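You operate a simulated robot arm through the tools that you are given. There is no shell and no other tool.

Carry out the task below with a simulated robot arm. There is one attempt and no reset: what you move stays moved.

JOB
Clamp the key in the jig, sand off its old glue with the rough block, then free it.
Fine: blue knob to HOLD, later to FREE; it stays in the jig, bar up; block back. What is to be rubbed or washed off counts as gone when no trace of it is left.

It is judged by the outcome, as a careful person would: the job done as asked, and still so three seconds after it is handed in. It fails if anything else is knocked over, pushed out of place, dropped, spilled or broken.

ROBOT AND FRAMES
A 7-joint arm with a two-finger parallel gripper, fixed in place. Base frame: the origin is at the foot of the arm, x ahead of it, y to its left, z up. Readings come in m, degrees, newtons and seconds.
With the tool pointing down near the work surface it reaches from about 0.52 to 0.96 m from the base axis. Its first joint turns from -166.0 to 166.0 degrees. Payload 3.91 kg.
The TCP is the grasp point between the finger pads, 0.03 m short of the fingertips. In the tool frame z runs along the fingers and y along their closing line. The gripper opens to 0.11 m. The fingers are 0.02 m wide and 0.01 m thick; the gripper's body (0.048 by 0.112 m) begins 0.055 m behind the TCP.
Orientation is that of the tool frame in the base frame, as a unit quaternion [x, y, z, w]. With the fingers straight down and closing along the base's y, the tool's x points along the base's -x, its y along +y and its z along -z.

CONTROLS
- The arm moves only by the tool send_rows. Its argument "targets" is a list of rows, each an object of numbers (a shift or turn left out is 0, a gripper value left out holds the last): "dx", "dy", "dz": the shift along the tool's x, y, z in units of 200 mm (1.0 is 200 mm); "rx", "ry", "rz": the turn, a rotation vector about the tool's x, y, z in units of 180 degrees (1.0 is 180 degrees); "grip": the closure in counts, from 0 (fully open) to 255 (shut). In form: [{"dx": .., "dy": .., "dz": .., "rx": .., "ry": .., "rz": .., "grip": ..}, ...]. A call has 1 to 20 rows; each row is the pose to reach, as a shift and turn from the pose commanded when the call began, along the tool's axes at that moment. A call with a number of a shift or a turn outside -1 to 1 is refused whole. A row lasts 0.2 s, in which the tool goes at most 0.05 m and 8.6 degrees; a call with a longer step from one row to the next is refused whole, and so is a gripper value outside its range. A pose out of reach is approached as far as the arm can. The call stops where the force on the tool passes 40 N (or 10 N more than at its start, if that is more) or the arm is blocked; 0.2 s more then pass. The fingers move at their own pace (about 0.072 m/s each) and stop on an object; they squeeze with about 26 N. The grip force told is the motor's: it shows also when the fingers shut on nothing. Time passes only in rows, and 0.2 s behind the last, so rows that repeat a pose let the fingers close. The reply holds the time, the measured pose of the TCP, the force on the tool along the base axes, the opening and the grip force, in the units named above and with some noise, with the torque about the TCP (base axes, N m) and any sound that the robot's microphone picked up.
- Cameras (640 x 400 px; columns grow to the right, rows downward): "scene" is fixed at [0.0491, -0.6488, 1.4066]; the picture's right is [0.56, -0.83, 0.00], its down [-0.49, -0.33, -0.80] and it looks along [0.67, 0.45, -0.59] (base axes); focal length 331 px, centre (320, 200). "wrist" rides on the gripper at [0.073, 0.017, -0.103] in the tool frame; the picture's right is [-0.23, 0.97, 0.00], its down [-0.76, -0.18, -0.62] and it looks along [-0.61, -0.14, 0.78] (tool axes); focal length 222 px, centre (320, 200). There is no depth. A picture from a camera that has moved, and an enlarged one, comes with that camera's place and axes in the base frame and with its lens.
- capture(camera): a new picture of that camera. The clock stands still meanwhile.
- slide_trunk(by): slides the trunk up (or, below 0, down) by that many m; the arm rides with it, the base frame stays. It gives what a move gives, with no picture.
- zoom(camera, box): a new picture of the part [left, top, right, bottom] of that camera's present view, enlarged. The clock stands still meanwhile.
- job_done(): hands the job in; it is judged then, once.

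Nothing tells you positions but the pictures and the camera data. Unless the task says otherwise, let go and move clear before handing in.

The tools are called after "Emit:" as a command line: name --argument value ..., lists and objects as JSON in quotes. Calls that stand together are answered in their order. send_rows: Moves the arm, as the interface text tells. Its arguments: {"type":"object","properties":{"targets":{"type":"array"}},"required":["targets"]} The other tools are called the same way: slide_trunk (by) slides the trunk up or down; capture (camera) takes a picture; zoom (camera, box) takes an enlarged picture of a part of a camera's view; job_done () hands the job in.

At the start:

```text
clock: 0.0
ee_pos: [0.3831, -0.3722, 1.1303]
ee_rot: [-0.001, 1.0, 0.0, 0.0]
force: [-0.4, -1.0, -0.2]
wrist_torque: [0.02, 0.03, -0.05]
gripper_width: 0.1099
grasp_force: 0.1
trunk travel left (down, up): [-0.625, 0.057]
```

scene: 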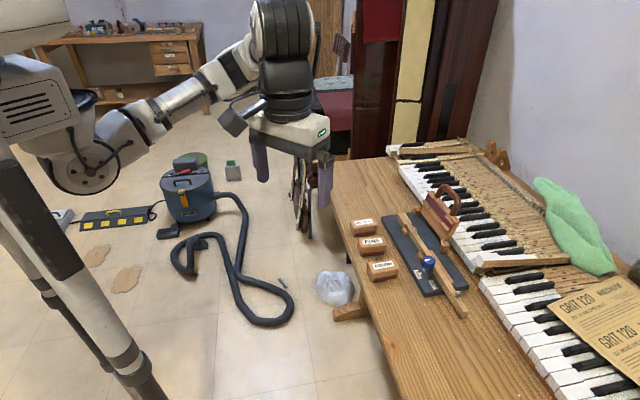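
wrist: 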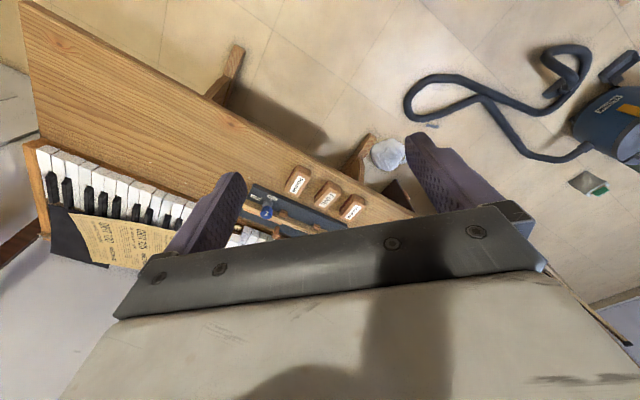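

I see a bench with a jig (dark base, wooden bar, blue knob), three labelled wooden blocks and a keyboard. I'll look closer before moving.

Emit:
zoom --camera "scene" --box '[330, 180, 490, 330]'

Emit:
zoom --camera "scene" --box '[340, 205, 420, 295]'

Emit:
zoom --camera "wrist" --box '[220, 150, 420, 250]'

```text
2.67 times, centred on (410, 255) of scene
camera zoom: at [0.0491, -0.6488, 1.4066], right [0.56, -0.83, 0.0], down [-0.49, -0.33, -0.8], along [0.67, 0.45, -0.59], focal length 883 px, centre (80, 53)
```

zoom: 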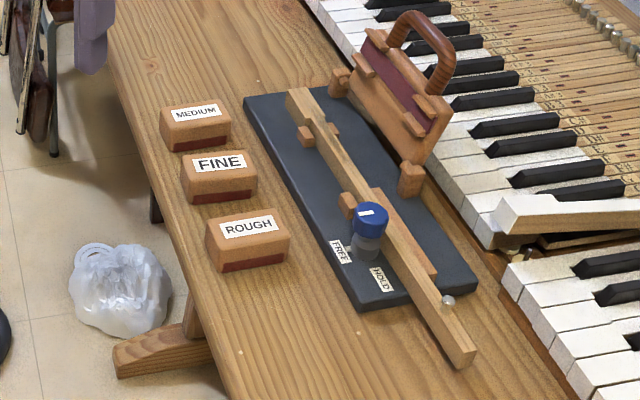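

```text
4.44 times, centred on (380, 250) of scene
camera zoom: at [0.0491, -0.6488, 1.4066], right [0.56, -0.83, 0.0], down [-0.49, -0.33, -0.8], along [0.67, 0.45, -0.59], focal length 1472 px, centre (53, -22)
```

zoom: 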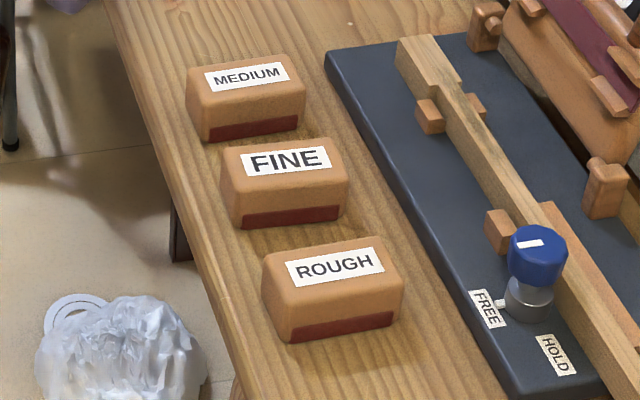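

```text
3.20 times, centred on (320, 200) of wrist
camera zoom: at [0.3106, -0.3557, 1.2341], right [0.23, 0.97, 0.0], down [0.76, -0.18, 0.62], along [0.61, -0.14, -0.78], focal length 711 px, centre (320, 200)
```

zoom: 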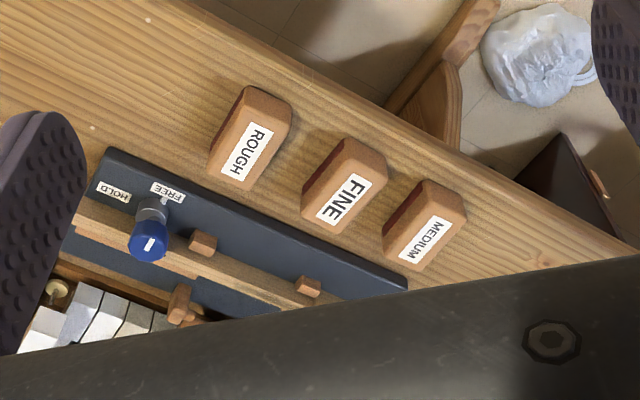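

The ROUGH block's label is at about (0.58, -0.47, 0.82) and the knob is near (0.63, -0.56). I'll move the wrist camera closer to study the jig before touching anything.

Emit:
send_rows --targets '[{"dx": -0.09, "dy": -0.09, "dz": 0.1}, {"dx": -0.18, "dy": -0.18, "dz": 0.2}, {"dx": -0.27, "dy": -0.27, "dz": 0.3}, {"dx": -0.36, "dy": -0.36, "dz": 0.4}, {"dx": -0.45, "dy": -0.45, "dz": 0.5}, {"dx": -0.53, "dy": -0.545, "dz": 0.605}]'

Emit:
capture --camera "wrist"

Emit:
capture --camera "scene"

```text
clock: 1.4
ee_pos: [0.4908, -0.4812, 1.0069]
ee_rot: [0.0, 1.0, 0.0, 0.0]
force: [-0.3, 0.4, -1.0]
wrist_torque: [-0.04, -0.01, -0.02]
gripper_width: 0.1101
grasp_force: 0.1
trunk travel left (down, up): [-0.625, 0.057]
```

```text
taken
camera wrist: at [0.4189, -0.4647, 1.111], right [0.23, 0.97, 0.0], down [0.76, -0.18, 0.62], along [0.61, -0.14, -0.78], focal length 222 px, centre (320, 200)
```

wrist: 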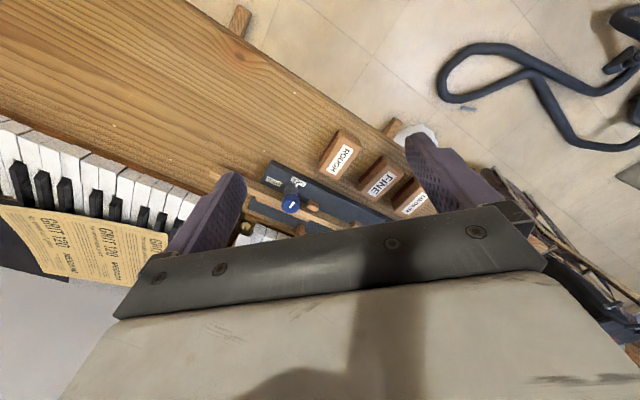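

```text
taken
```

scene: 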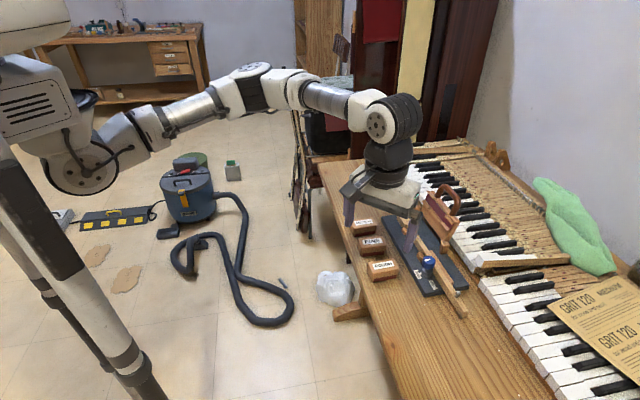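

The jig lies at about 45° in the base frame. It's roughly 0.30 m long and 0.11 m wide, with its near corner near (0.59, -0.58). I'll rotate the tool 45° and hover high over the jig for a top view.

Emit:
send_rows --targets '[{"dx": -0.165, "dy": -0.022, "dz": -0.01, "rz": 0.042}, {"dx": -0.33, "dy": -0.045, "dz": -0.02, "rz": 0.084}, {"dx": -0.495, "dy": -0.067, "dz": -0.03, "rz": 0.126}, {"dx": -0.66, "dy": -0.09, "dz": -0.04, "rz": 0.168}, {"dx": -0.825, "dy": -0.112, "dz": -0.05, "rz": 0.21}, {"dx": -0.99, "dy": -0.135, "dz": -0.065, "rz": 0.25}]'

Emit:
capture --camera "wrist"

Emit:
capture --camera "scene"

```text
clock: 2.8
ee_pos: [0.6885, -0.5082, 1.0207]
ee_rot: [0.382, 0.924, 0.001, 0.0]
force: [0.0, -0.4, -0.3]
wrist_torque: [-0.02, -0.01, 0.0]
gripper_width: 0.1098
grasp_force: 0.0
trunk travel left (down, up): [-0.625, 0.057]
```

```text
taken
camera wrist: at [0.6496, -0.4461, 1.1243], right [0.85, 0.53, 0.0], down [0.41, -0.66, 0.62], along [0.33, -0.53, -0.78], focal length 222 px, centre (320, 200)
```

wrist: 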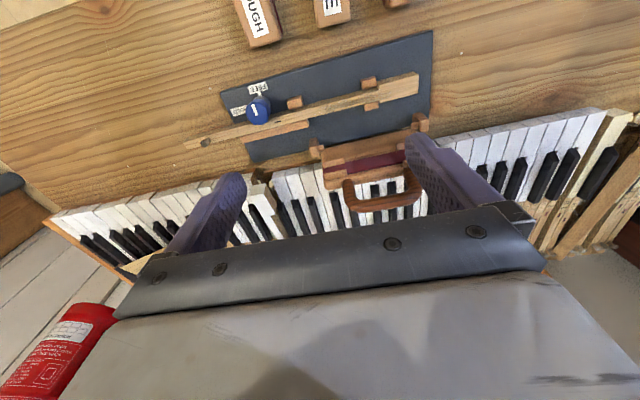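

```text
taken
```

scene: 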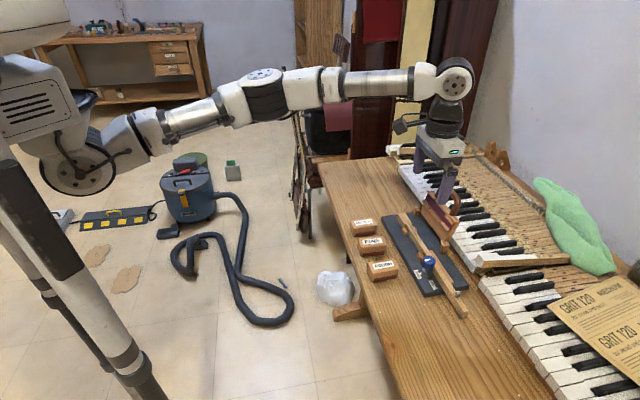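

Emit:
zoom --camera "wrist" --box '[180, 60, 300, 160]'

Emit:
zoom --camera "wrist" --box '[290, 20, 440, 220]'

Emit:
zoom --camera "wrist" --box '[180, 0, 440, 160]'

Emit:
zoom --camera "scene" --box '[380, 180, 480, 320]'

```text
4.00 times, centred on (240, 110) of wrist
camera zoom: at [0.6496, -0.4461, 1.1243], right [0.85, 0.53, 0.0], down [0.41, -0.66, 0.62], along [0.33, -0.53, -0.78], focal length 888 px, centre (640, 560)
```

zoom: 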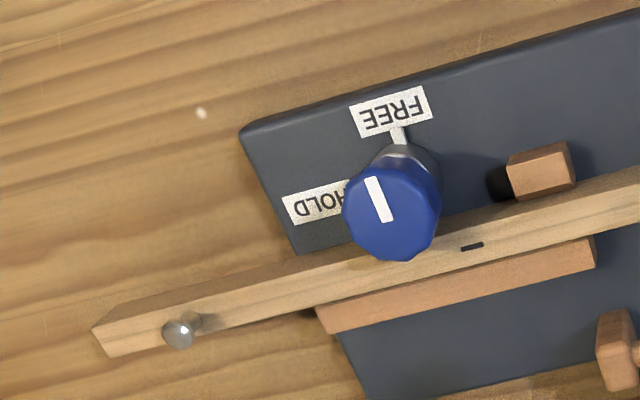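

```text
2.00 times, centred on (365, 120) of wrist
camera zoom: at [0.6496, -0.4461, 1.1243], right [0.85, 0.53, 0.0], down [0.41, -0.66, 0.62], along [0.33, -0.53, -0.78], focal length 444 px, centre (230, 360)
```

zoom: 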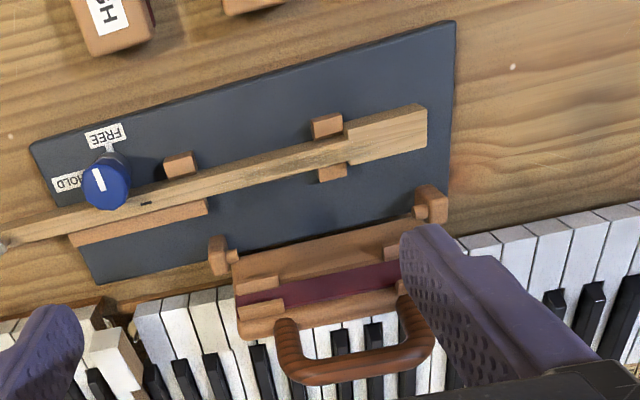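

```text
2.46 times, centred on (310, 80) of wrist
camera zoom: at [0.6496, -0.4461, 1.1243], right [0.85, 0.53, 0.0], down [0.41, -0.66, 0.62], along [0.33, -0.53, -0.78], focal length 547 px, centre (345, 495)
```

zoom: 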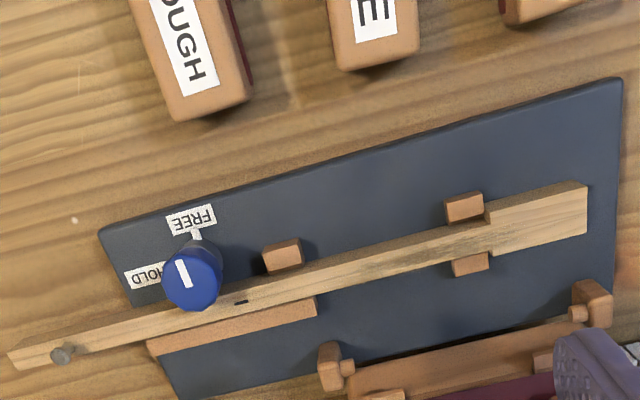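

```text
2.86 times, centred on (430, 250) of scene
camera zoom: at [0.0491, -0.6488, 1.4066], right [0.56, -0.83, 0.0], down [-0.49, -0.33, -0.8], along [0.67, 0.45, -0.59], focal length 946 px, centre (6, 57)
```

zoom: 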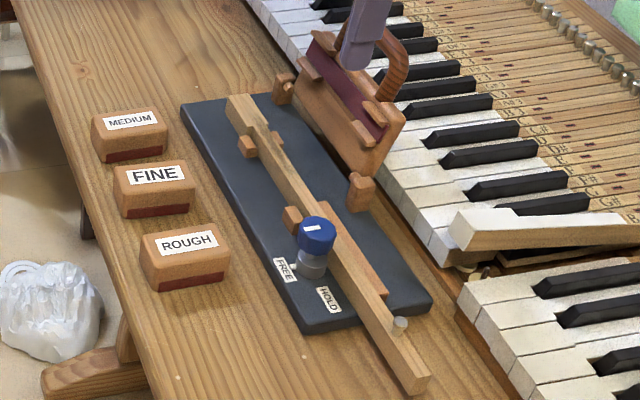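

Emit:
zoom --camera "wrist" --box '[300, 60, 430, 130]'

Emit:
zoom --camera "wrist" --box '[210, 70, 290, 130]'

Emit:
zoom --camera "wrist" --box '[335, 75, 385, 115]'

Emit:
zoom --camera "scene" --box '[395, 205, 445, 265]'

```text
4.92 times, centred on (365, 95) of wrist
camera zoom: at [0.6496, -0.4461, 1.1243], right [0.85, 0.53, 0.0], down [0.41, -0.66, 0.62], along [0.33, -0.53, -0.78], focal length 1094 px, centre (98, 717)
```

zoom: 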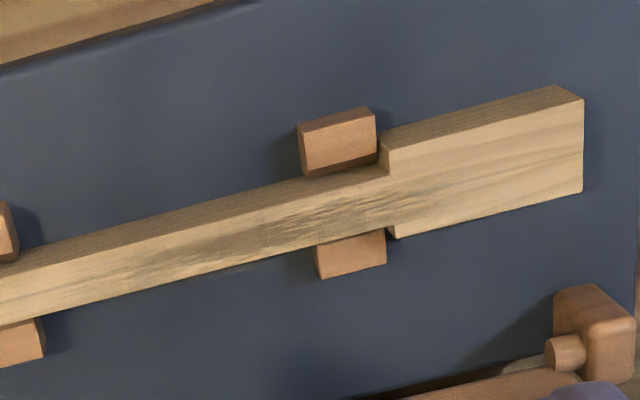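

```text
6.67 times, centred on (250, 100) of wrist
camera zoom: at [0.6496, -0.4461, 1.1243], right [0.85, 0.53, 0.0], down [0.41, -0.66, 0.62], along [0.33, -0.53, -0.78], focal length 1481 px, centre (787, 867)
```

zoom: 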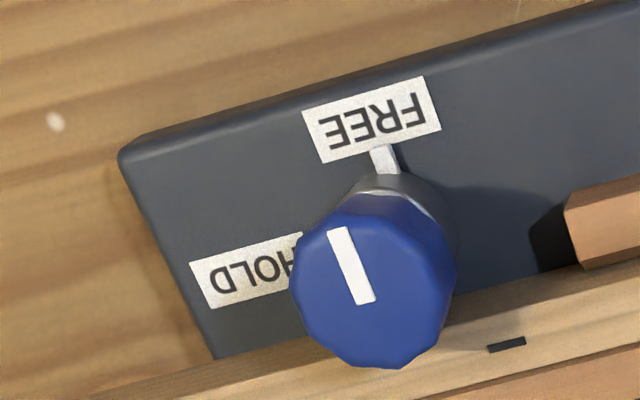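

```text
10.00 times, centred on (360, 95) of wrist
camera zoom: at [0.6496, -0.4461, 1.1243], right [0.85, 0.53, 0.0], down [0.41, -0.66, 0.62], along [0.33, -0.53, -0.78], focal length 2221 px, centre (-80, 1250)
```

zoom: 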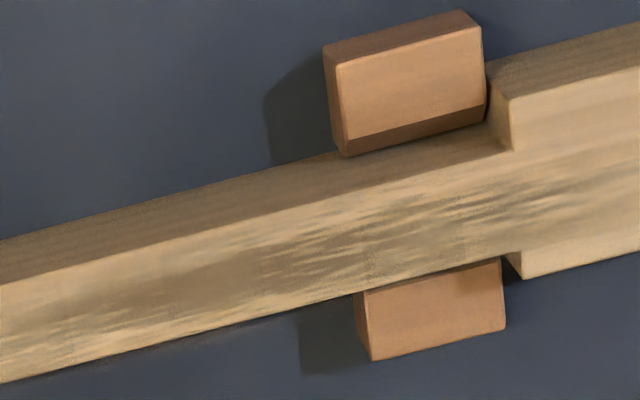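

```text
6.67 times, centred on (420, 235) of scene
camera zoom: at [0.0491, -0.6488, 1.4066], right [0.56, -0.83, 0.0], down [-0.49, -0.33, -0.8], along [0.67, 0.45, -0.59], focal length 2208 px, centre (-347, -33)
```

zoom: 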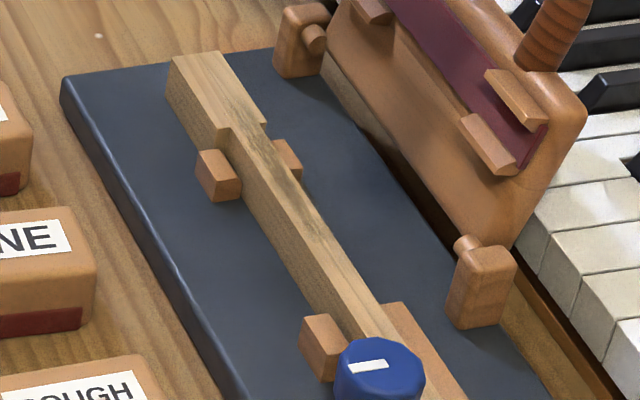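

Emit:
zoom --camera "scene" --box '[406, 216, 430, 240]'

Emit:
zoom --camera "scene" --box '[412, 245, 442, 300]'

Emit:
zoom --camera "scene" --box '[345, 210, 405, 290]'

```text
16.00 times, centred on (418, 228) of scene
camera zoom: at [0.0491, -0.6488, 1.4066], right [0.56, -0.83, 0.0], down [-0.49, -0.33, -0.8], along [0.67, 0.45, -0.59], focal length 5300 px, centre (-1248, -248)
```

zoom: 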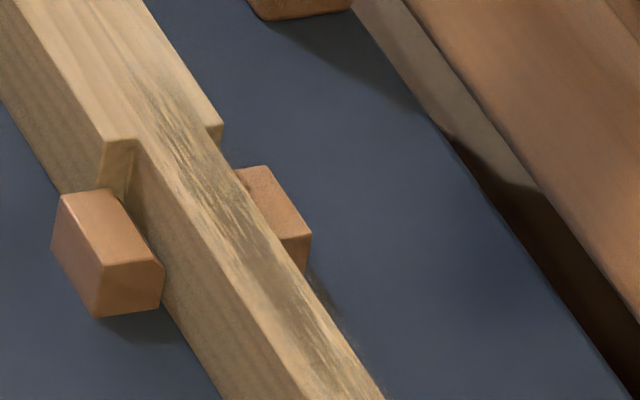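

```text
7.27 times, centred on (427, 272) of scene
camera zoom: at [0.0491, -0.6488, 1.4066], right [0.56, -0.83, 0.0], down [-0.49, -0.33, -0.8], along [0.67, 0.45, -0.59], focal length 2409 px, centre (-458, -327)
```

zoom: 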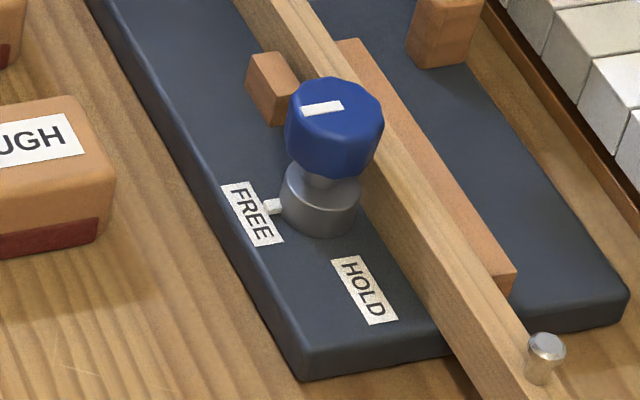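

```text
5.00 times, centred on (375, 250) of scene
camera zoom: at [0.0491, -0.6488, 1.4066], right [0.56, -0.83, 0.0], down [-0.49, -0.33, -0.8], along [0.67, 0.45, -0.59], focal length 1656 px, centre (45, -50)
```

zoom: 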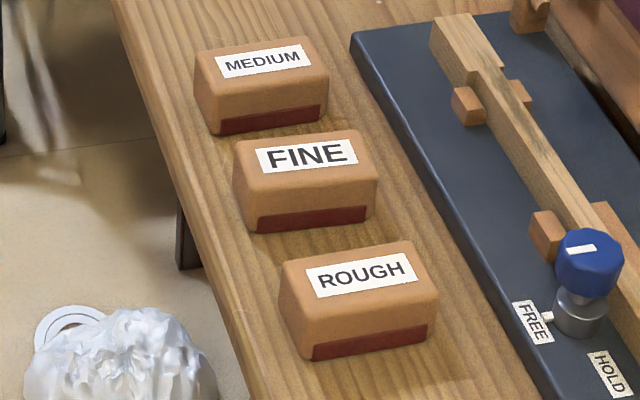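

The pegs are lower than the key's top (z about 0.83), and the grey glue streaks run along the top of the shank onto the head. The pointer reads FREE, and HOLD is 90° counter-clockwise from it. Next I'll look at the ROUGH block from above.

Emit:
send_rows --targets '[{"dx": 0.17, "dy": -0.07}, {"dx": 0.34, "dy": -0.14}, {"dx": 0.5, "dy": -0.2}]'

Emit:
capture --camera "wrist"

Emit:
zoom --camera "wrist" --box '[180, 30, 420, 180]'

```text
clock: 3.6
ee_pos: [0.588, -0.4645, 1.0222]
ee_rot: [0.382, 0.924, -0.001, 0.001]
force: [0.0, 0.4, 0.7]
wrist_torque: [-0.03, -0.02, 0.01]
gripper_width: 0.11
grasp_force: 0.1
trunk travel left (down, up): [-0.625, 0.057]
```

```text
taken
camera wrist: at [0.5482, -0.4026, 1.1263], right [0.85, 0.53, 0.0], down [0.41, -0.66, 0.62], along [0.33, -0.53, -0.78], focal length 222 px, centre (320, 200)
```

wrist: 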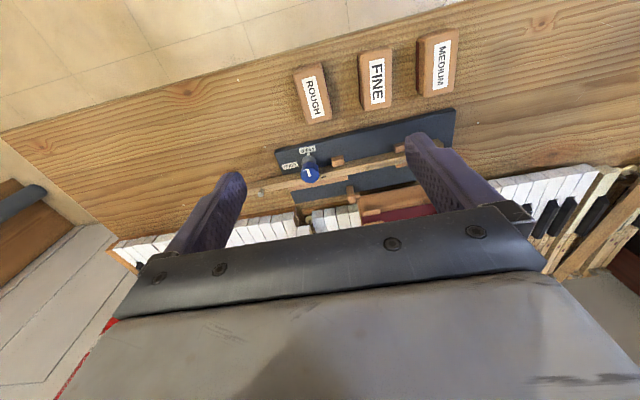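

```text
2.67 times, centred on (300, 105) of wrist
camera zoom: at [0.5482, -0.4026, 1.1263], right [0.85, 0.53, 0.0], down [0.41, -0.66, 0.62], along [0.33, -0.53, -0.78], focal length 592 px, centre (373, 453)
```

zoom: 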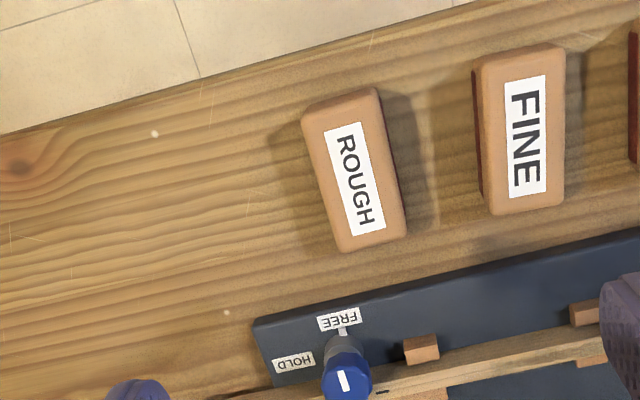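

Emit:
zoom --camera "wrist" --box '[280, 55, 345, 130]'

Emit:
zoom --camera "scene" --box '[362, 252, 402, 287]'

Emit:
zoom --camera "wrist" --box '[270, 135, 350, 190]'

```text
5.33 times, centred on (312, 92) of wrist
camera zoom: at [0.5482, -0.4026, 1.1263], right [0.85, 0.53, 0.0], down [0.41, -0.66, 0.62], along [0.33, -0.53, -0.78], focal length 1185 px, centre (360, 773)
```

zoom: 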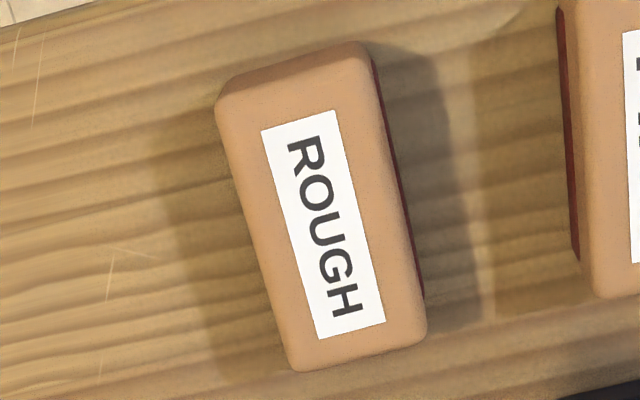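

```text
11.43 times, centred on (382, 270) of scene
camera zoom: at [0.0491, -0.6488, 1.4066], right [0.56, -0.83, 0.0], down [-0.49, -0.33, -0.8], along [0.67, 0.45, -0.59], focal length 3786 px, centre (-389, -594)
```

zoom: 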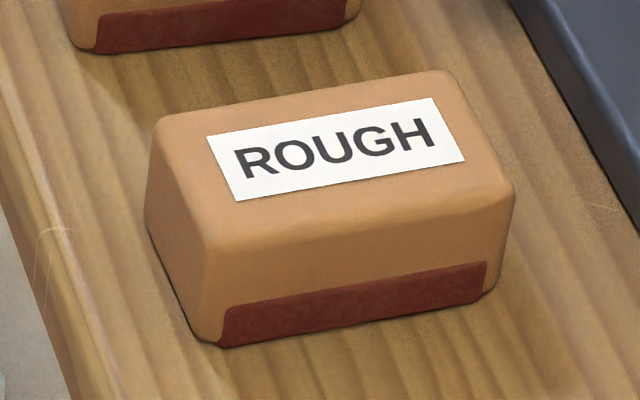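

```text
7.27 times, centred on (310, 162) of wrist
camera zoom: at [0.5482, -0.4026, 1.1263], right [0.85, 0.53, 0.0], down [0.41, -0.66, 0.62], along [0.33, -0.53, -0.78], focal length 1615 px, centre (393, 473)
```

zoom: 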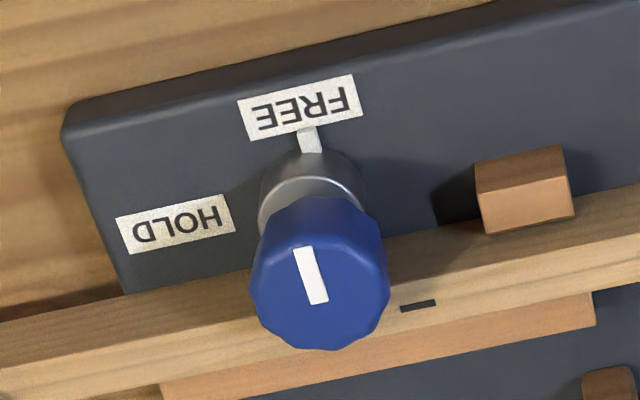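

The ROUGH block is about 35 × 62 × 33 mm, centred near (0.581, -0.471) and square to the jig. The knob cap is near (0.630, -0.562) with its top at about z=0.84, just clear of the key's top. I'll hover over the knob with the fingers part open.

Emit:
send_rows --targets '[{"dx": -0.1, "dy": -0.04, "dz": 0.12, "grip": 116}, {"dx": -0.2, "dy": -0.08, "dz": 0.24, "grip": 116}, {"dx": -0.3, "dy": -0.12, "dz": 0.36, "grip": 116}, {"dx": -0.4, "dy": -0.16, "dz": 0.48, "grip": 116}, {"dx": -0.4965, "dy": -0.197, "dz": 0.61, "grip": 116}, {"dx": -0.4965, "dy": -0.197, "dz": 0.61, "grip": 116}]'

Emit:
capture --camera "wrist"

Emit:
zoom --camera "wrist" --box '[240, 80, 400, 220]'

Emit:
zoom --camera "scene" --box '[380, 180, 480, 320]'

```text
clock: 5.0
ee_pos: [0.6288, -0.563, 0.8989]
ee_rot: [0.382, 0.924, 0.001, 0.001]
force: [0.6, 0.7, 0.5]
wrist_torque: [-0.03, -0.04, -0.01]
gripper_width: 0.0598
grasp_force: 0.1
trunk travel left (down, up): [-0.625, 0.057]
```

```text
taken
camera wrist: at [0.5905, -0.5008, 1.0033], right [0.85, 0.53, 0.0], down [0.41, -0.66, 0.62], along [0.33, -0.53, -0.78], focal length 222 px, centre (320, 200)
```

wrist: 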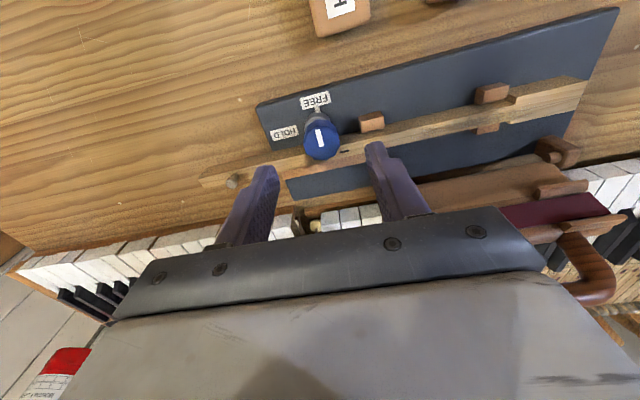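

```text
2.86 times, centred on (320, 150) of wrist
camera zoom: at [0.5905, -0.5008, 1.0033], right [0.85, 0.53, 0.0], down [0.41, -0.66, 0.62], along [0.33, -0.53, -0.78], focal length 635 px, centre (320, 343)
```

zoom: 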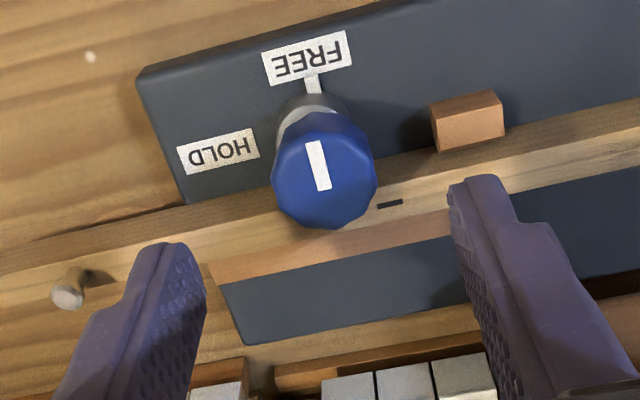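

```text
2.86 times, centred on (430, 250) of scene
camera zoom: at [0.0491, -0.6488, 1.4066], right [0.56, -0.83, 0.0], down [-0.49, -0.33, -0.8], along [0.67, 0.45, -0.59], focal length 946 px, centre (6, 57)
```

zoom: 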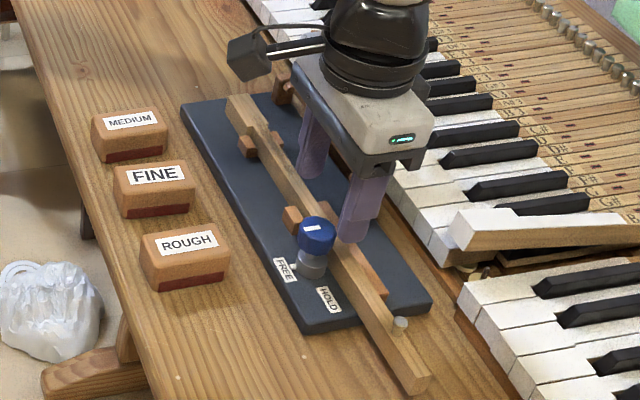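

The TCP is within 1 mm of the knob's axis. I'll lower until the fingertips sit just above the key's top level, beside the blue cap, and check before closing.

Emit:
send_rows --targets '[{"dy": 0.005, "dz": 0.06, "grip": 116}, {"dy": 0.005, "dz": 0.12, "grip": 116}, {"dy": 0.005, "dz": 0.18, "grip": 116}]'

Emit:
capture --camera "wrist"

Emit:
zoom --camera "wrist" --box '[240, 80, 400, 220]'

Emit:
zoom --camera "scene" --box '[400, 220, 450, 290]'

```text
clock: 5.8
ee_pos: [0.6324, -0.5621, 0.8635]
ee_rot: [0.383, 0.924, 0.0, 0.001]
force: [0.5, 0.9, 0.5]
wrist_torque: [0.01, -0.02, 0.02]
gripper_width: 0.0599
grasp_force: 0.1
trunk travel left (down, up): [-0.625, 0.057]
```

```text
taken
camera wrist: at [0.5934, -0.4996, 0.9673], right [0.85, 0.53, 0.0], down [0.41, -0.66, 0.62], along [0.33, -0.53, -0.78], focal length 222 px, centre (320, 200)
```

wrist: 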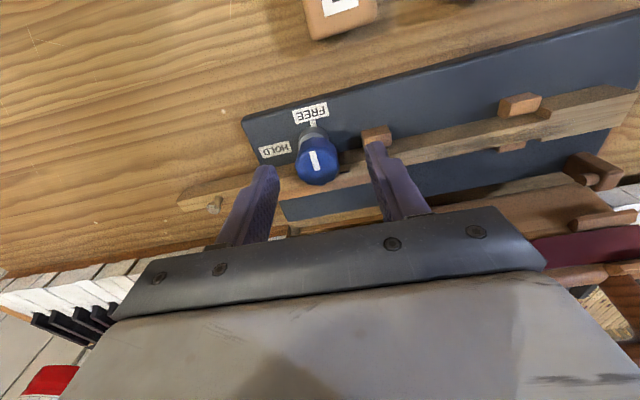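

```text
2.86 times, centred on (320, 150) of wrist
camera zoom: at [0.5934, -0.4996, 0.9673], right [0.85, 0.53, 0.0], down [0.41, -0.66, 0.62], along [0.33, -0.53, -0.78], focal length 635 px, centre (320, 343)
```

zoom: 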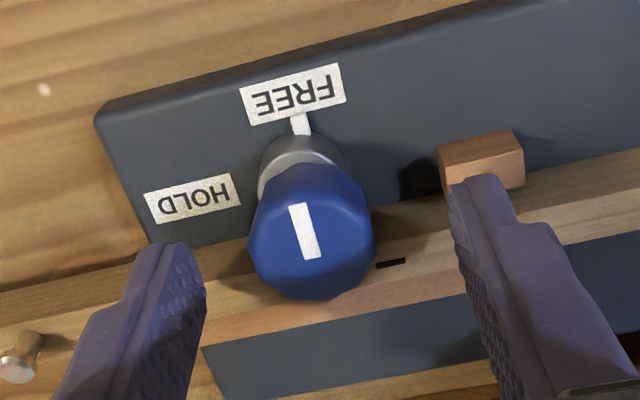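

```text
5.71 times, centred on (425, 255) of scene
camera zoom: at [0.0491, -0.6488, 1.4066], right [0.56, -0.83, 0.0], down [-0.49, -0.33, -0.8], along [0.67, 0.45, -0.59], focal length 1893 px, centre (-280, -114)
```

zoom: 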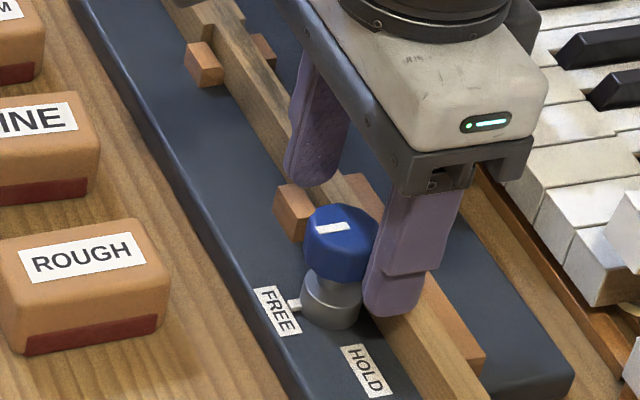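

Emit:
zoom --camera "wrist" --box '[290, 110, 350, 195]'

```text
4.71 times, centred on (320, 152) of wrist
camera zoom: at [0.5934, -0.4996, 0.9673], right [0.85, 0.53, 0.0], down [0.41, -0.66, 0.62], along [0.33, -0.53, -0.78], focal length 1045 px, centre (320, 424)
```

zoom: 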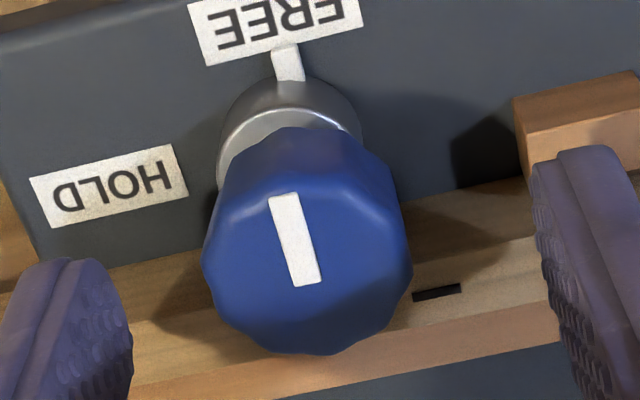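

Emit:
send_rows --targets '[{"dx": 0.013, "dy": -0.007, "dz": 0.0125, "grip": 116}, {"dx": 0.013, "dy": -0.007, "dz": 0.0125, "grip": 116}]'

Emit:
zoom --camera "wrist" --box '[240, 80, 400, 220]'

Emit:
zoom --camera "scene" --box '[415, 230, 445, 280]'

```text
clock: 6.4
ee_pos: [0.6299, -0.5608, 0.8615]
ee_rot: [0.382, 0.924, 0.0, 0.0]
force: [0.4, 0.2, 0.0]
wrist_torque: [-0.01, 0.0, 0.0]
gripper_width: 0.0601
grasp_force: 0.1
trunk travel left (down, up): [-0.625, 0.057]
```

```text
2.86 times, centred on (320, 150) of wrist
camera zoom: at [0.5899, -0.4988, 0.9649], right [0.85, 0.53, 0.0], down [0.41, -0.66, 0.62], along [0.33, -0.53, -0.78], focal length 635 px, centre (320, 343)
```

zoom: 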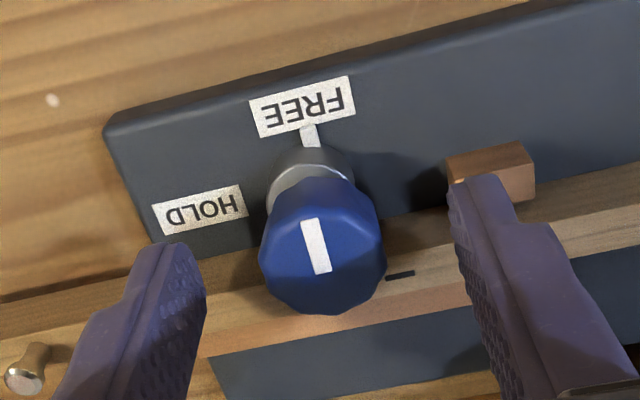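

```text
8.00 times, centred on (430, 255) of scene
camera zoom: at [0.0491, -0.6488, 1.4066], right [0.56, -0.83, 0.0], down [-0.49, -0.33, -0.8], along [0.67, 0.45, -0.59], focal length 2650 px, centre (-560, -240)
```

zoom: 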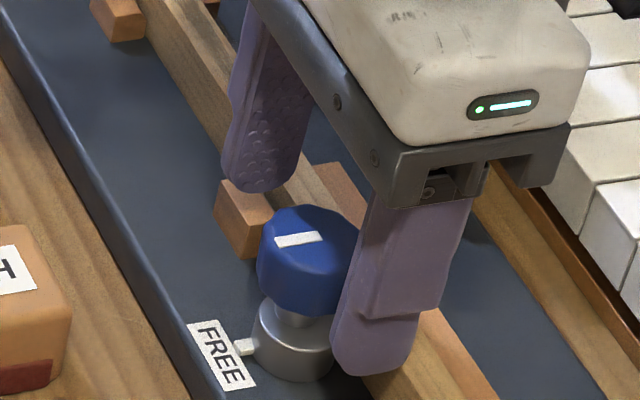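

The fingers are aligned with the cap, so I'll close on the knob.

Emit:
send_rows --targets '[{"dx": 0.005, "grip": 255}, {"dx": 0.005, "grip": 255}, {"dx": 0.005, "grip": 255}, {"dx": 0.005, "grip": 255}]'

Emit:
zoom --camera "wrist" --box '[240, 80, 400, 220]'

```text
clock: 7.4
ee_pos: [0.6295, -0.5603, 0.8616]
ee_rot: [0.382, 0.924, 0.001, 0.001]
force: [1.5, 3.5, 0.6]
wrist_torque: [0.07, -0.11, 0.0]
gripper_width: 0.0282
grasp_force: 26.0
trunk travel left (down, up): [-0.625, 0.057]
```

```text
2.86 times, centred on (320, 150) of wrist
camera zoom: at [0.5897, -0.4979, 0.9652], right [0.85, 0.53, 0.0], down [0.41, -0.66, 0.62], along [0.33, -0.53, -0.78], focal length 635 px, centre (320, 343)
```

zoom: 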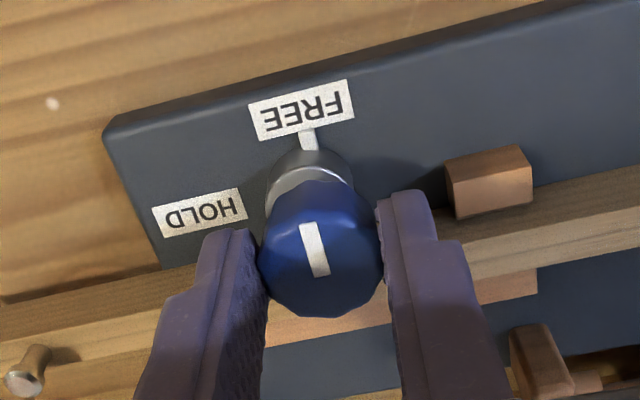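

I have a firm grip on the knob (28 mm). I'll turn it counter-clockwise about 30° first and check.

Emit:
send_rows --targets '[{"rz": -0.04}, {"rz": -0.08}, {"rz": -0.12}, {"rz": -0.16}]'

Emit:
zoom --camera "wrist" --box '[240, 80, 400, 220]'

Emit:
zoom --camera "scene" --box '[400, 220, 450, 290]'

```text
clock: 8.4
ee_pos: [0.629, -0.561, 0.8618]
ee_rot: [0.138, 0.99, 0.001, 0.0]
force: [4.8, 3.3, 0.2]
wrist_torque: [0.17, 0.32, 0.0]
gripper_width: 0.0278
grasp_force: 26.2
trunk travel left (down, up): [-0.625, 0.057]
```

```text
2.86 times, centred on (320, 150) of wrist
camera zoom: at [0.5637, -0.5256, 0.9652], right [0.49, 0.87, 0.0], down [0.68, -0.38, 0.62], along [0.54, -0.3, -0.78], focal length 635 px, centre (320, 343)
```

zoom: 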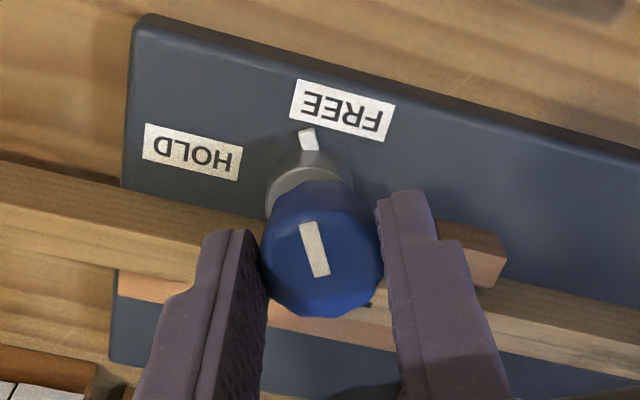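

```text
5.71 times, centred on (425, 255) of scene
camera zoom: at [0.0491, -0.6488, 1.4066], right [0.56, -0.83, 0.0], down [-0.49, -0.33, -0.8], along [0.67, 0.45, -0.59], focal length 1893 px, centre (-280, -114)
```

zoom: 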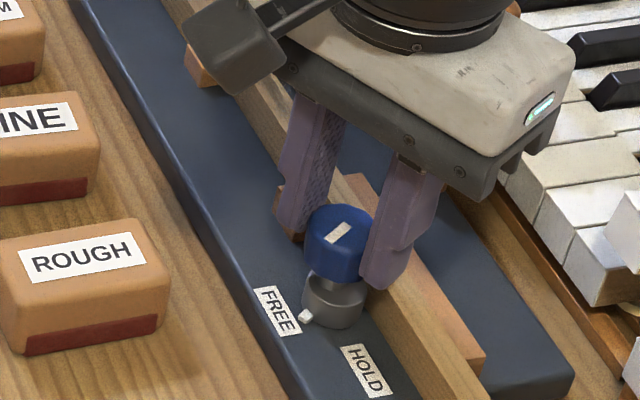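

The knob is turning with the gripper. I'll continue towards HOLD with a small centring correction.

Emit:
send_rows --targets '[{"dx": -0.004, "dy": 0.005, "rz": -0.04}, {"dx": -0.004, "dy": 0.005, "rz": -0.08}, {"dx": -0.004, "dy": 0.005, "rz": -0.12}, {"dx": -0.004, "dy": 0.005, "rz": -0.16}, {"dx": -0.004, "dy": 0.005, "rz": -0.2}, {"dx": -0.004, "dy": 0.005, "rz": -0.24}, {"dx": -0.004, "dy": 0.005, "rz": -0.28}, {"dx": -0.004, "dy": 0.005, "rz": -0.31}]'

Emit:
zoom --camera "wrist" --box '[240, 80, 400, 220]'

Emit:
zoom --camera "scene" --box '[400, 220, 450, 290]'

```text
clock: 10.2
ee_pos: [0.6275, -0.5607, 0.862]
ee_rot: [-0.34, 0.941, -0.001, 0.0]
force: [-2.0, -15.0, 0.0]
wrist_torque: [-0.34, 0.18, -0.06]
gripper_width: 0.0281
grasp_force: 26.3
trunk travel left (down, up): [-0.625, 0.057]
```

```text
2.86 times, centred on (320, 150) of wrist
camera zoom: at [0.5621, -0.5953, 0.9653], right [-0.45, 0.89, 0.0], down [0.7, 0.35, 0.62], along [0.56, 0.28, -0.78], focal length 635 px, centre (320, 343)
```

zoom: 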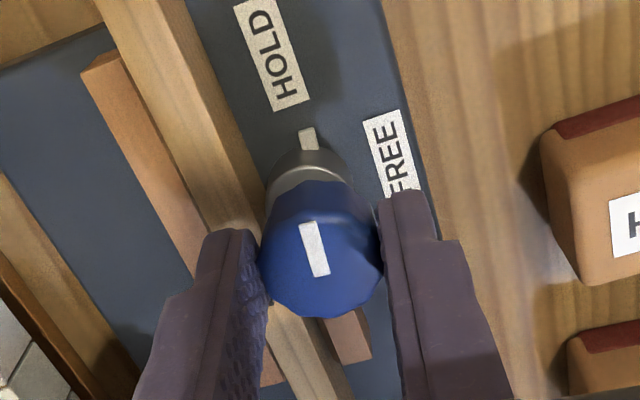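

```text
5.71 times, centred on (425, 255) of scene
camera zoom: at [0.0491, -0.6488, 1.4066], right [0.56, -0.83, 0.0], down [-0.49, -0.33, -0.8], along [0.67, 0.45, -0.59], focal length 1893 px, centre (-280, -114)
```

zoom: 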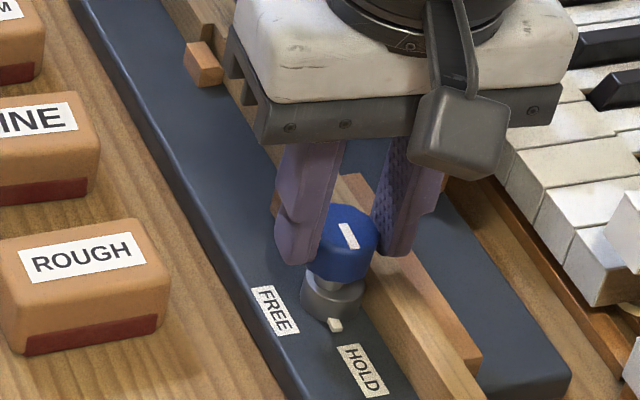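

The knob is about 85° round and the pointer nearly at HOLD, but a sideways force is building. I'll ease the tool 2 mm towards -y and finish the turn.

Emit:
send_rows --targets '[{"dx": 0.0064, "dy": -0.0077}, {"dx": 0.0064, "dy": -0.0077, "rz": -0.015}, {"dx": 0.0064, "dy": -0.0077, "rz": -0.03}, {"dx": 0.0064, "dy": -0.0077, "rz": -0.03}]'

Emit:
zoom --camera "wrist" --box '[240, 80, 400, 220]'

Emit:
zoom --camera "scene" --box '[400, 220, 450, 290]'

```text
clock: 11.2
ee_pos: [0.6286, -0.5627, 0.862]
ee_rot: [-0.384, 0.923, 0.002, 0.001]
force: [-10.7, 2.0, 0.7]
wrist_torque: [0.01, 0.13, 0.03]
gripper_width: 0.0285
grasp_force: 26.1
trunk travel left (down, up): [-0.625, 0.057]
```

```text
2.86 times, centred on (320, 150) of wrist
camera zoom: at [0.5658, -0.6022, 0.9652], right [-0.53, 0.85, 0.0], down [0.66, 0.41, 0.62], along [0.53, 0.33, -0.78], focal length 635 px, centre (320, 343)
```

zoom: 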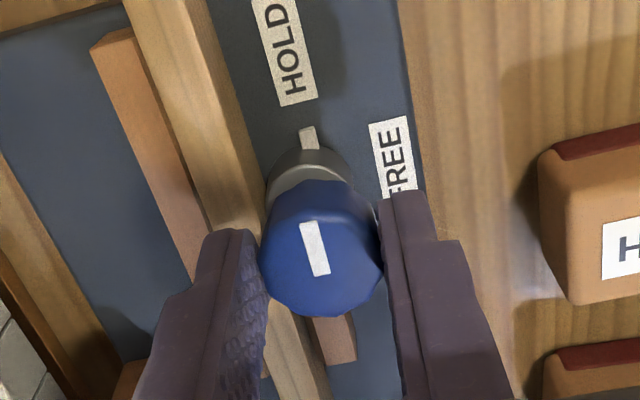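

```text
5.71 times, centred on (425, 255) of scene
camera zoom: at [0.0491, -0.6488, 1.4066], right [0.56, -0.83, 0.0], down [-0.49, -0.33, -0.8], along [0.67, 0.45, -0.59], focal length 1893 px, centre (-280, -114)
```

zoom: 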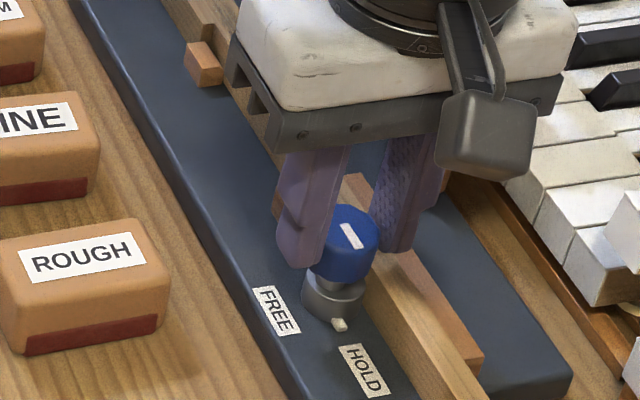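

The pointer now lines up with HOLD. I'll open slightly, lift straight up and check.

Emit:
send_rows --targets '[{"grip": 160}, {"grip": 160}, {"dz": -0.15, "grip": 160}, {"dz": -0.35, "grip": 160}, {"dz": -0.5, "grip": 160}]'

Emit:
zoom --camera "scene" --box '[400, 230, 450, 290]'

Emit:
capture --camera "wrist"

Emit:
zoom --camera "wrist" --box '[240, 20, 400, 160]'

```text
clock: 12.4
ee_pos: [0.6288, -0.5619, 0.9629]
ee_rot: [-0.382, 0.924, -0.001, 0.0]
force: [-0.7, 0.5, 0.8]
wrist_torque: [0.02, -0.02, -0.02]
gripper_width: 0.0408
grasp_force: 0.1
trunk travel left (down, up): [-0.625, 0.057]
```

```text
6.67 times, centred on (425, 260) of scene
camera zoom: at [0.0491, -0.6488, 1.4066], right [0.56, -0.83, 0.0], down [-0.49, -0.33, -0.8], along [0.67, 0.45, -0.59], focal length 2208 px, centre (-380, -200)
```

zoom: 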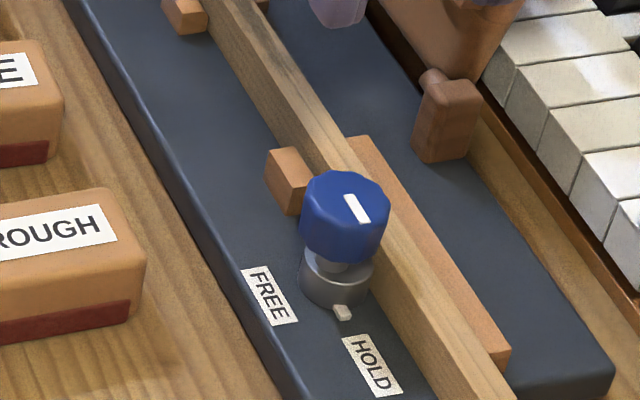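

```text
taken
camera wrist: at [0.5659, -0.6021, 1.0667], right [-0.53, 0.85, 0.0], down [0.66, 0.41, 0.62], along [0.53, 0.33, -0.78], focal length 222 px, centre (320, 200)
```

wrist: 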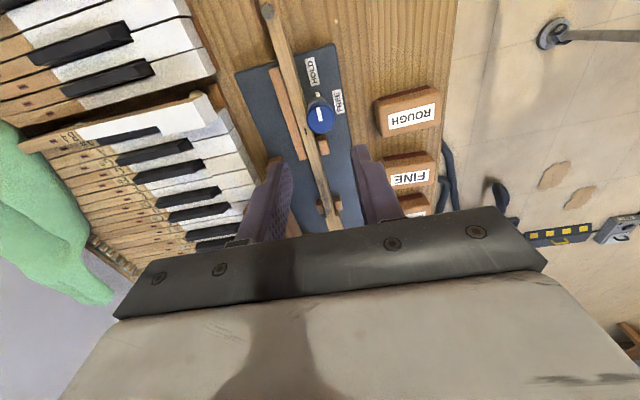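

```text
2.86 times, centred on (320, 90) of wrist
camera zoom: at [0.5659, -0.6021, 1.0667], right [-0.53, 0.85, 0.0], down [0.66, 0.41, 0.62], along [0.53, 0.33, -0.78], focal length 635 px, centre (320, 514)
```

zoom: 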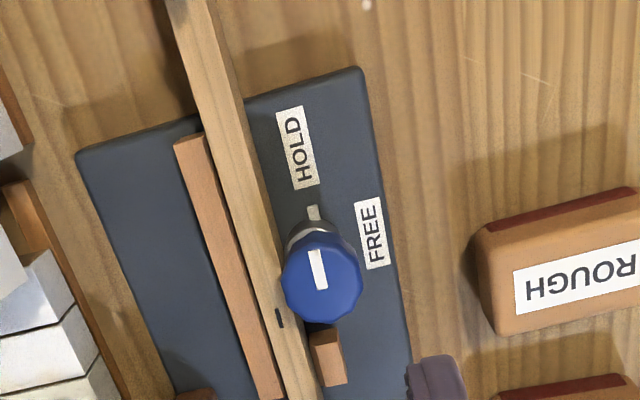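

The pointer reads HOLD and the jig looks undisturbed. Now I'll rotate back and hover over the ROUGH block at about (0.581, -0.471).

Emit:
send_rows --targets '[{"dx": -0.013, "dy": 0.041, "dz": 0.0, "rz": 0.0417, "grip": 116}, {"dx": -0.025, "dy": 0.082, "dz": 0.0, "rz": 0.0833, "grip": 116}, {"dx": -0.038, "dy": 0.123, "dz": 0.0, "rz": 0.125, "grip": 116}, {"dx": -0.05, "dy": 0.163, "dz": 0.0, "rz": 0.1667, "grip": 116}, {"dx": -0.063, "dy": 0.204, "dz": 0.0, "rz": 0.2083, "grip": 116}, {"dx": -0.076, "dy": 0.245, "dz": 0.0, "rz": 0.25, "grip": 116}, {"dx": -0.088, "dy": 0.286, "dz": 0.03, "rz": 0.2917, "grip": 116}, {"dx": -0.101, "dy": 0.327, "dz": 0.08, "rz": 0.3333, "grip": 116}, {"dx": -0.113, "dy": 0.368, "dz": 0.13, "rz": 0.375, "grip": 116}, {"dx": -0.126, "dy": 0.408, "dz": 0.18, "rz": 0.4167, "grip": 116}, {"dx": -0.138, "dy": 0.449, "dz": 0.24, "rz": 0.4583, "grip": 116}, {"dx": -0.151, "dy": 0.49, "dz": 0.3, "rz": 0.5, "grip": 116}, {"dx": -0.151, "dy": 0.49, "dz": 0.3, "rz": 0.5, "grip": 116}]'

Emit:
capture --camera "wrist"

Emit:
zoom --camera "wrist" --box '[240, 80, 400, 220]'

Emit:
zoom --camera "scene" --box '[340, 200, 440, 300]'

```text
clock: 15.2
ee_pos: [0.5822, -0.4724, 0.9017]
ee_rot: [0.383, 0.924, 0.001, -0.001]
force: [-0.9, -0.8, 0.5]
wrist_torque: [0.04, 0.01, 0.0]
gripper_width: 0.06
grasp_force: 0.0
trunk travel left (down, up): [-0.625, 0.057]
```

```text
taken
camera wrist: at [0.5418, -0.4099, 1.0056], right [0.85, 0.53, 0.0], down [0.41, -0.66, 0.62], along [0.33, -0.53, -0.78], focal length 222 px, centre (320, 200)
```

wrist: 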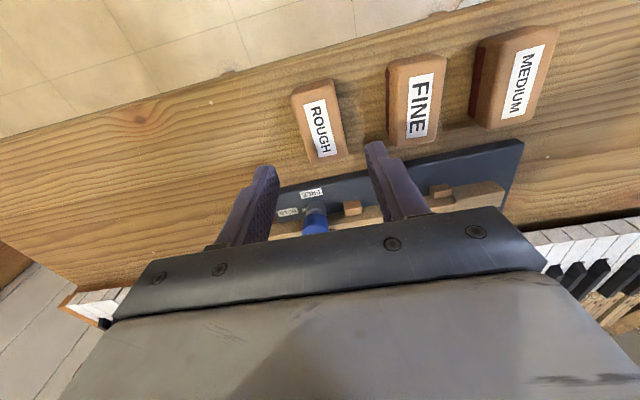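

```text
2.86 times, centred on (320, 150) of wrist
camera zoom: at [0.5418, -0.4099, 1.0056], right [0.85, 0.53, 0.0], down [0.41, -0.66, 0.62], along [0.33, -0.53, -0.78], focal length 635 px, centre (320, 343)
```

zoom: 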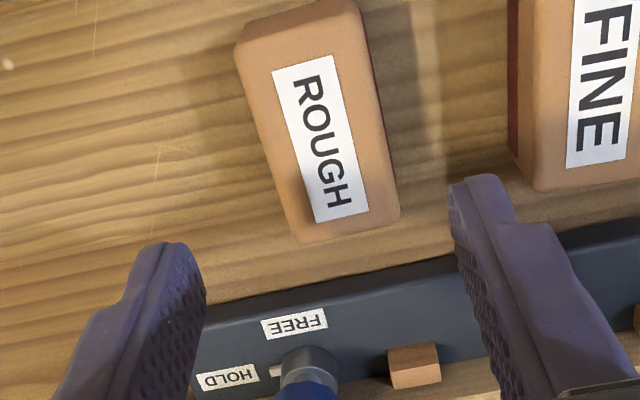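

```text
4.00 times, centred on (390, 250) of scene
camera zoom: at [0.0491, -0.6488, 1.4066], right [0.56, -0.83, 0.0], down [-0.49, -0.33, -0.8], along [0.67, 0.45, -0.59], focal length 1325 px, centre (40, 0)
```

zoom: 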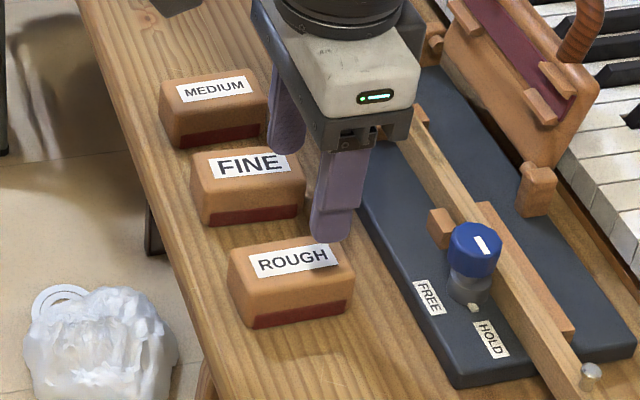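

The block is square under the gripper and slightly towards -e2. I'll descend with a 3 mm correction so the tips stay about 12 mm above the bench.

Emit:
send_rows --targets '[{"dx": 0.015, "dz": 0.1, "grip": 116}, {"dx": 0.015, "dz": 0.2, "grip": 116}, {"dx": 0.015, "dz": 0.3, "grip": 116}, {"dx": 0.015, "dz": 0.375, "grip": 116}, {"dx": 0.015, "dz": 0.375, "grip": 116}]'

Emit:
capture --camera "wrist"

Emit:
zoom --camera "scene" --box '[340, 200, 440, 300]'

```text
clock: 16.4
ee_pos: [0.5787, -0.4705, 0.8267]
ee_rot: [0.382, 0.924, 0.0, 0.001]
force: [0.0, -0.6, -0.2]
wrist_torque: [-0.02, -0.01, 0.01]
gripper_width: 0.0602
grasp_force: 0.0
trunk travel left (down, up): [-0.625, 0.057]
```

```text
taken
camera wrist: at [0.5398, -0.4076, 0.9303], right [0.85, 0.53, 0.0], down [0.41, -0.66, 0.62], along [0.33, -0.53, -0.78], focal length 222 px, centre (320, 200)
```

wrist: 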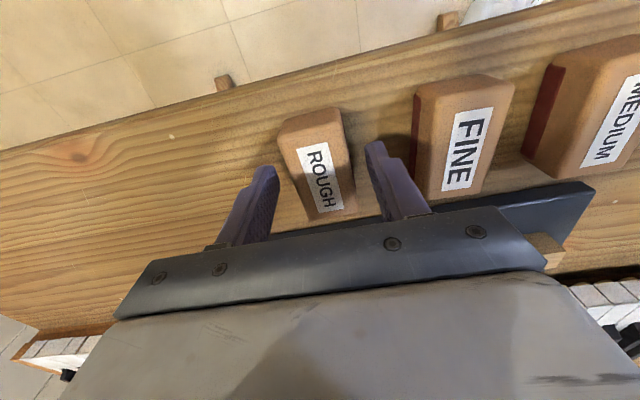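

```text
4.00 times, centred on (390, 250) of scene
camera zoom: at [0.0491, -0.6488, 1.4066], right [0.56, -0.83, 0.0], down [-0.49, -0.33, -0.8], along [0.67, 0.45, -0.59], focal length 1325 px, centre (40, 0)
```

zoom: 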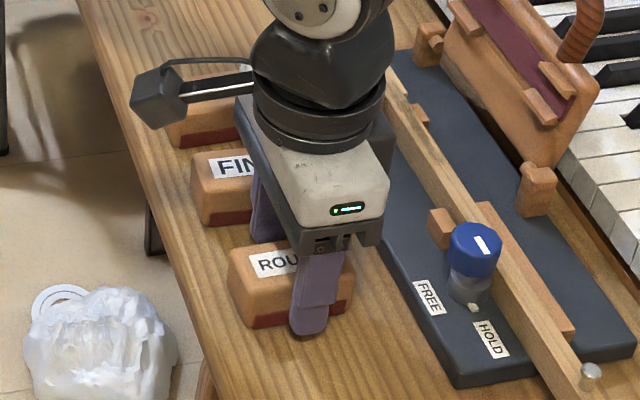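

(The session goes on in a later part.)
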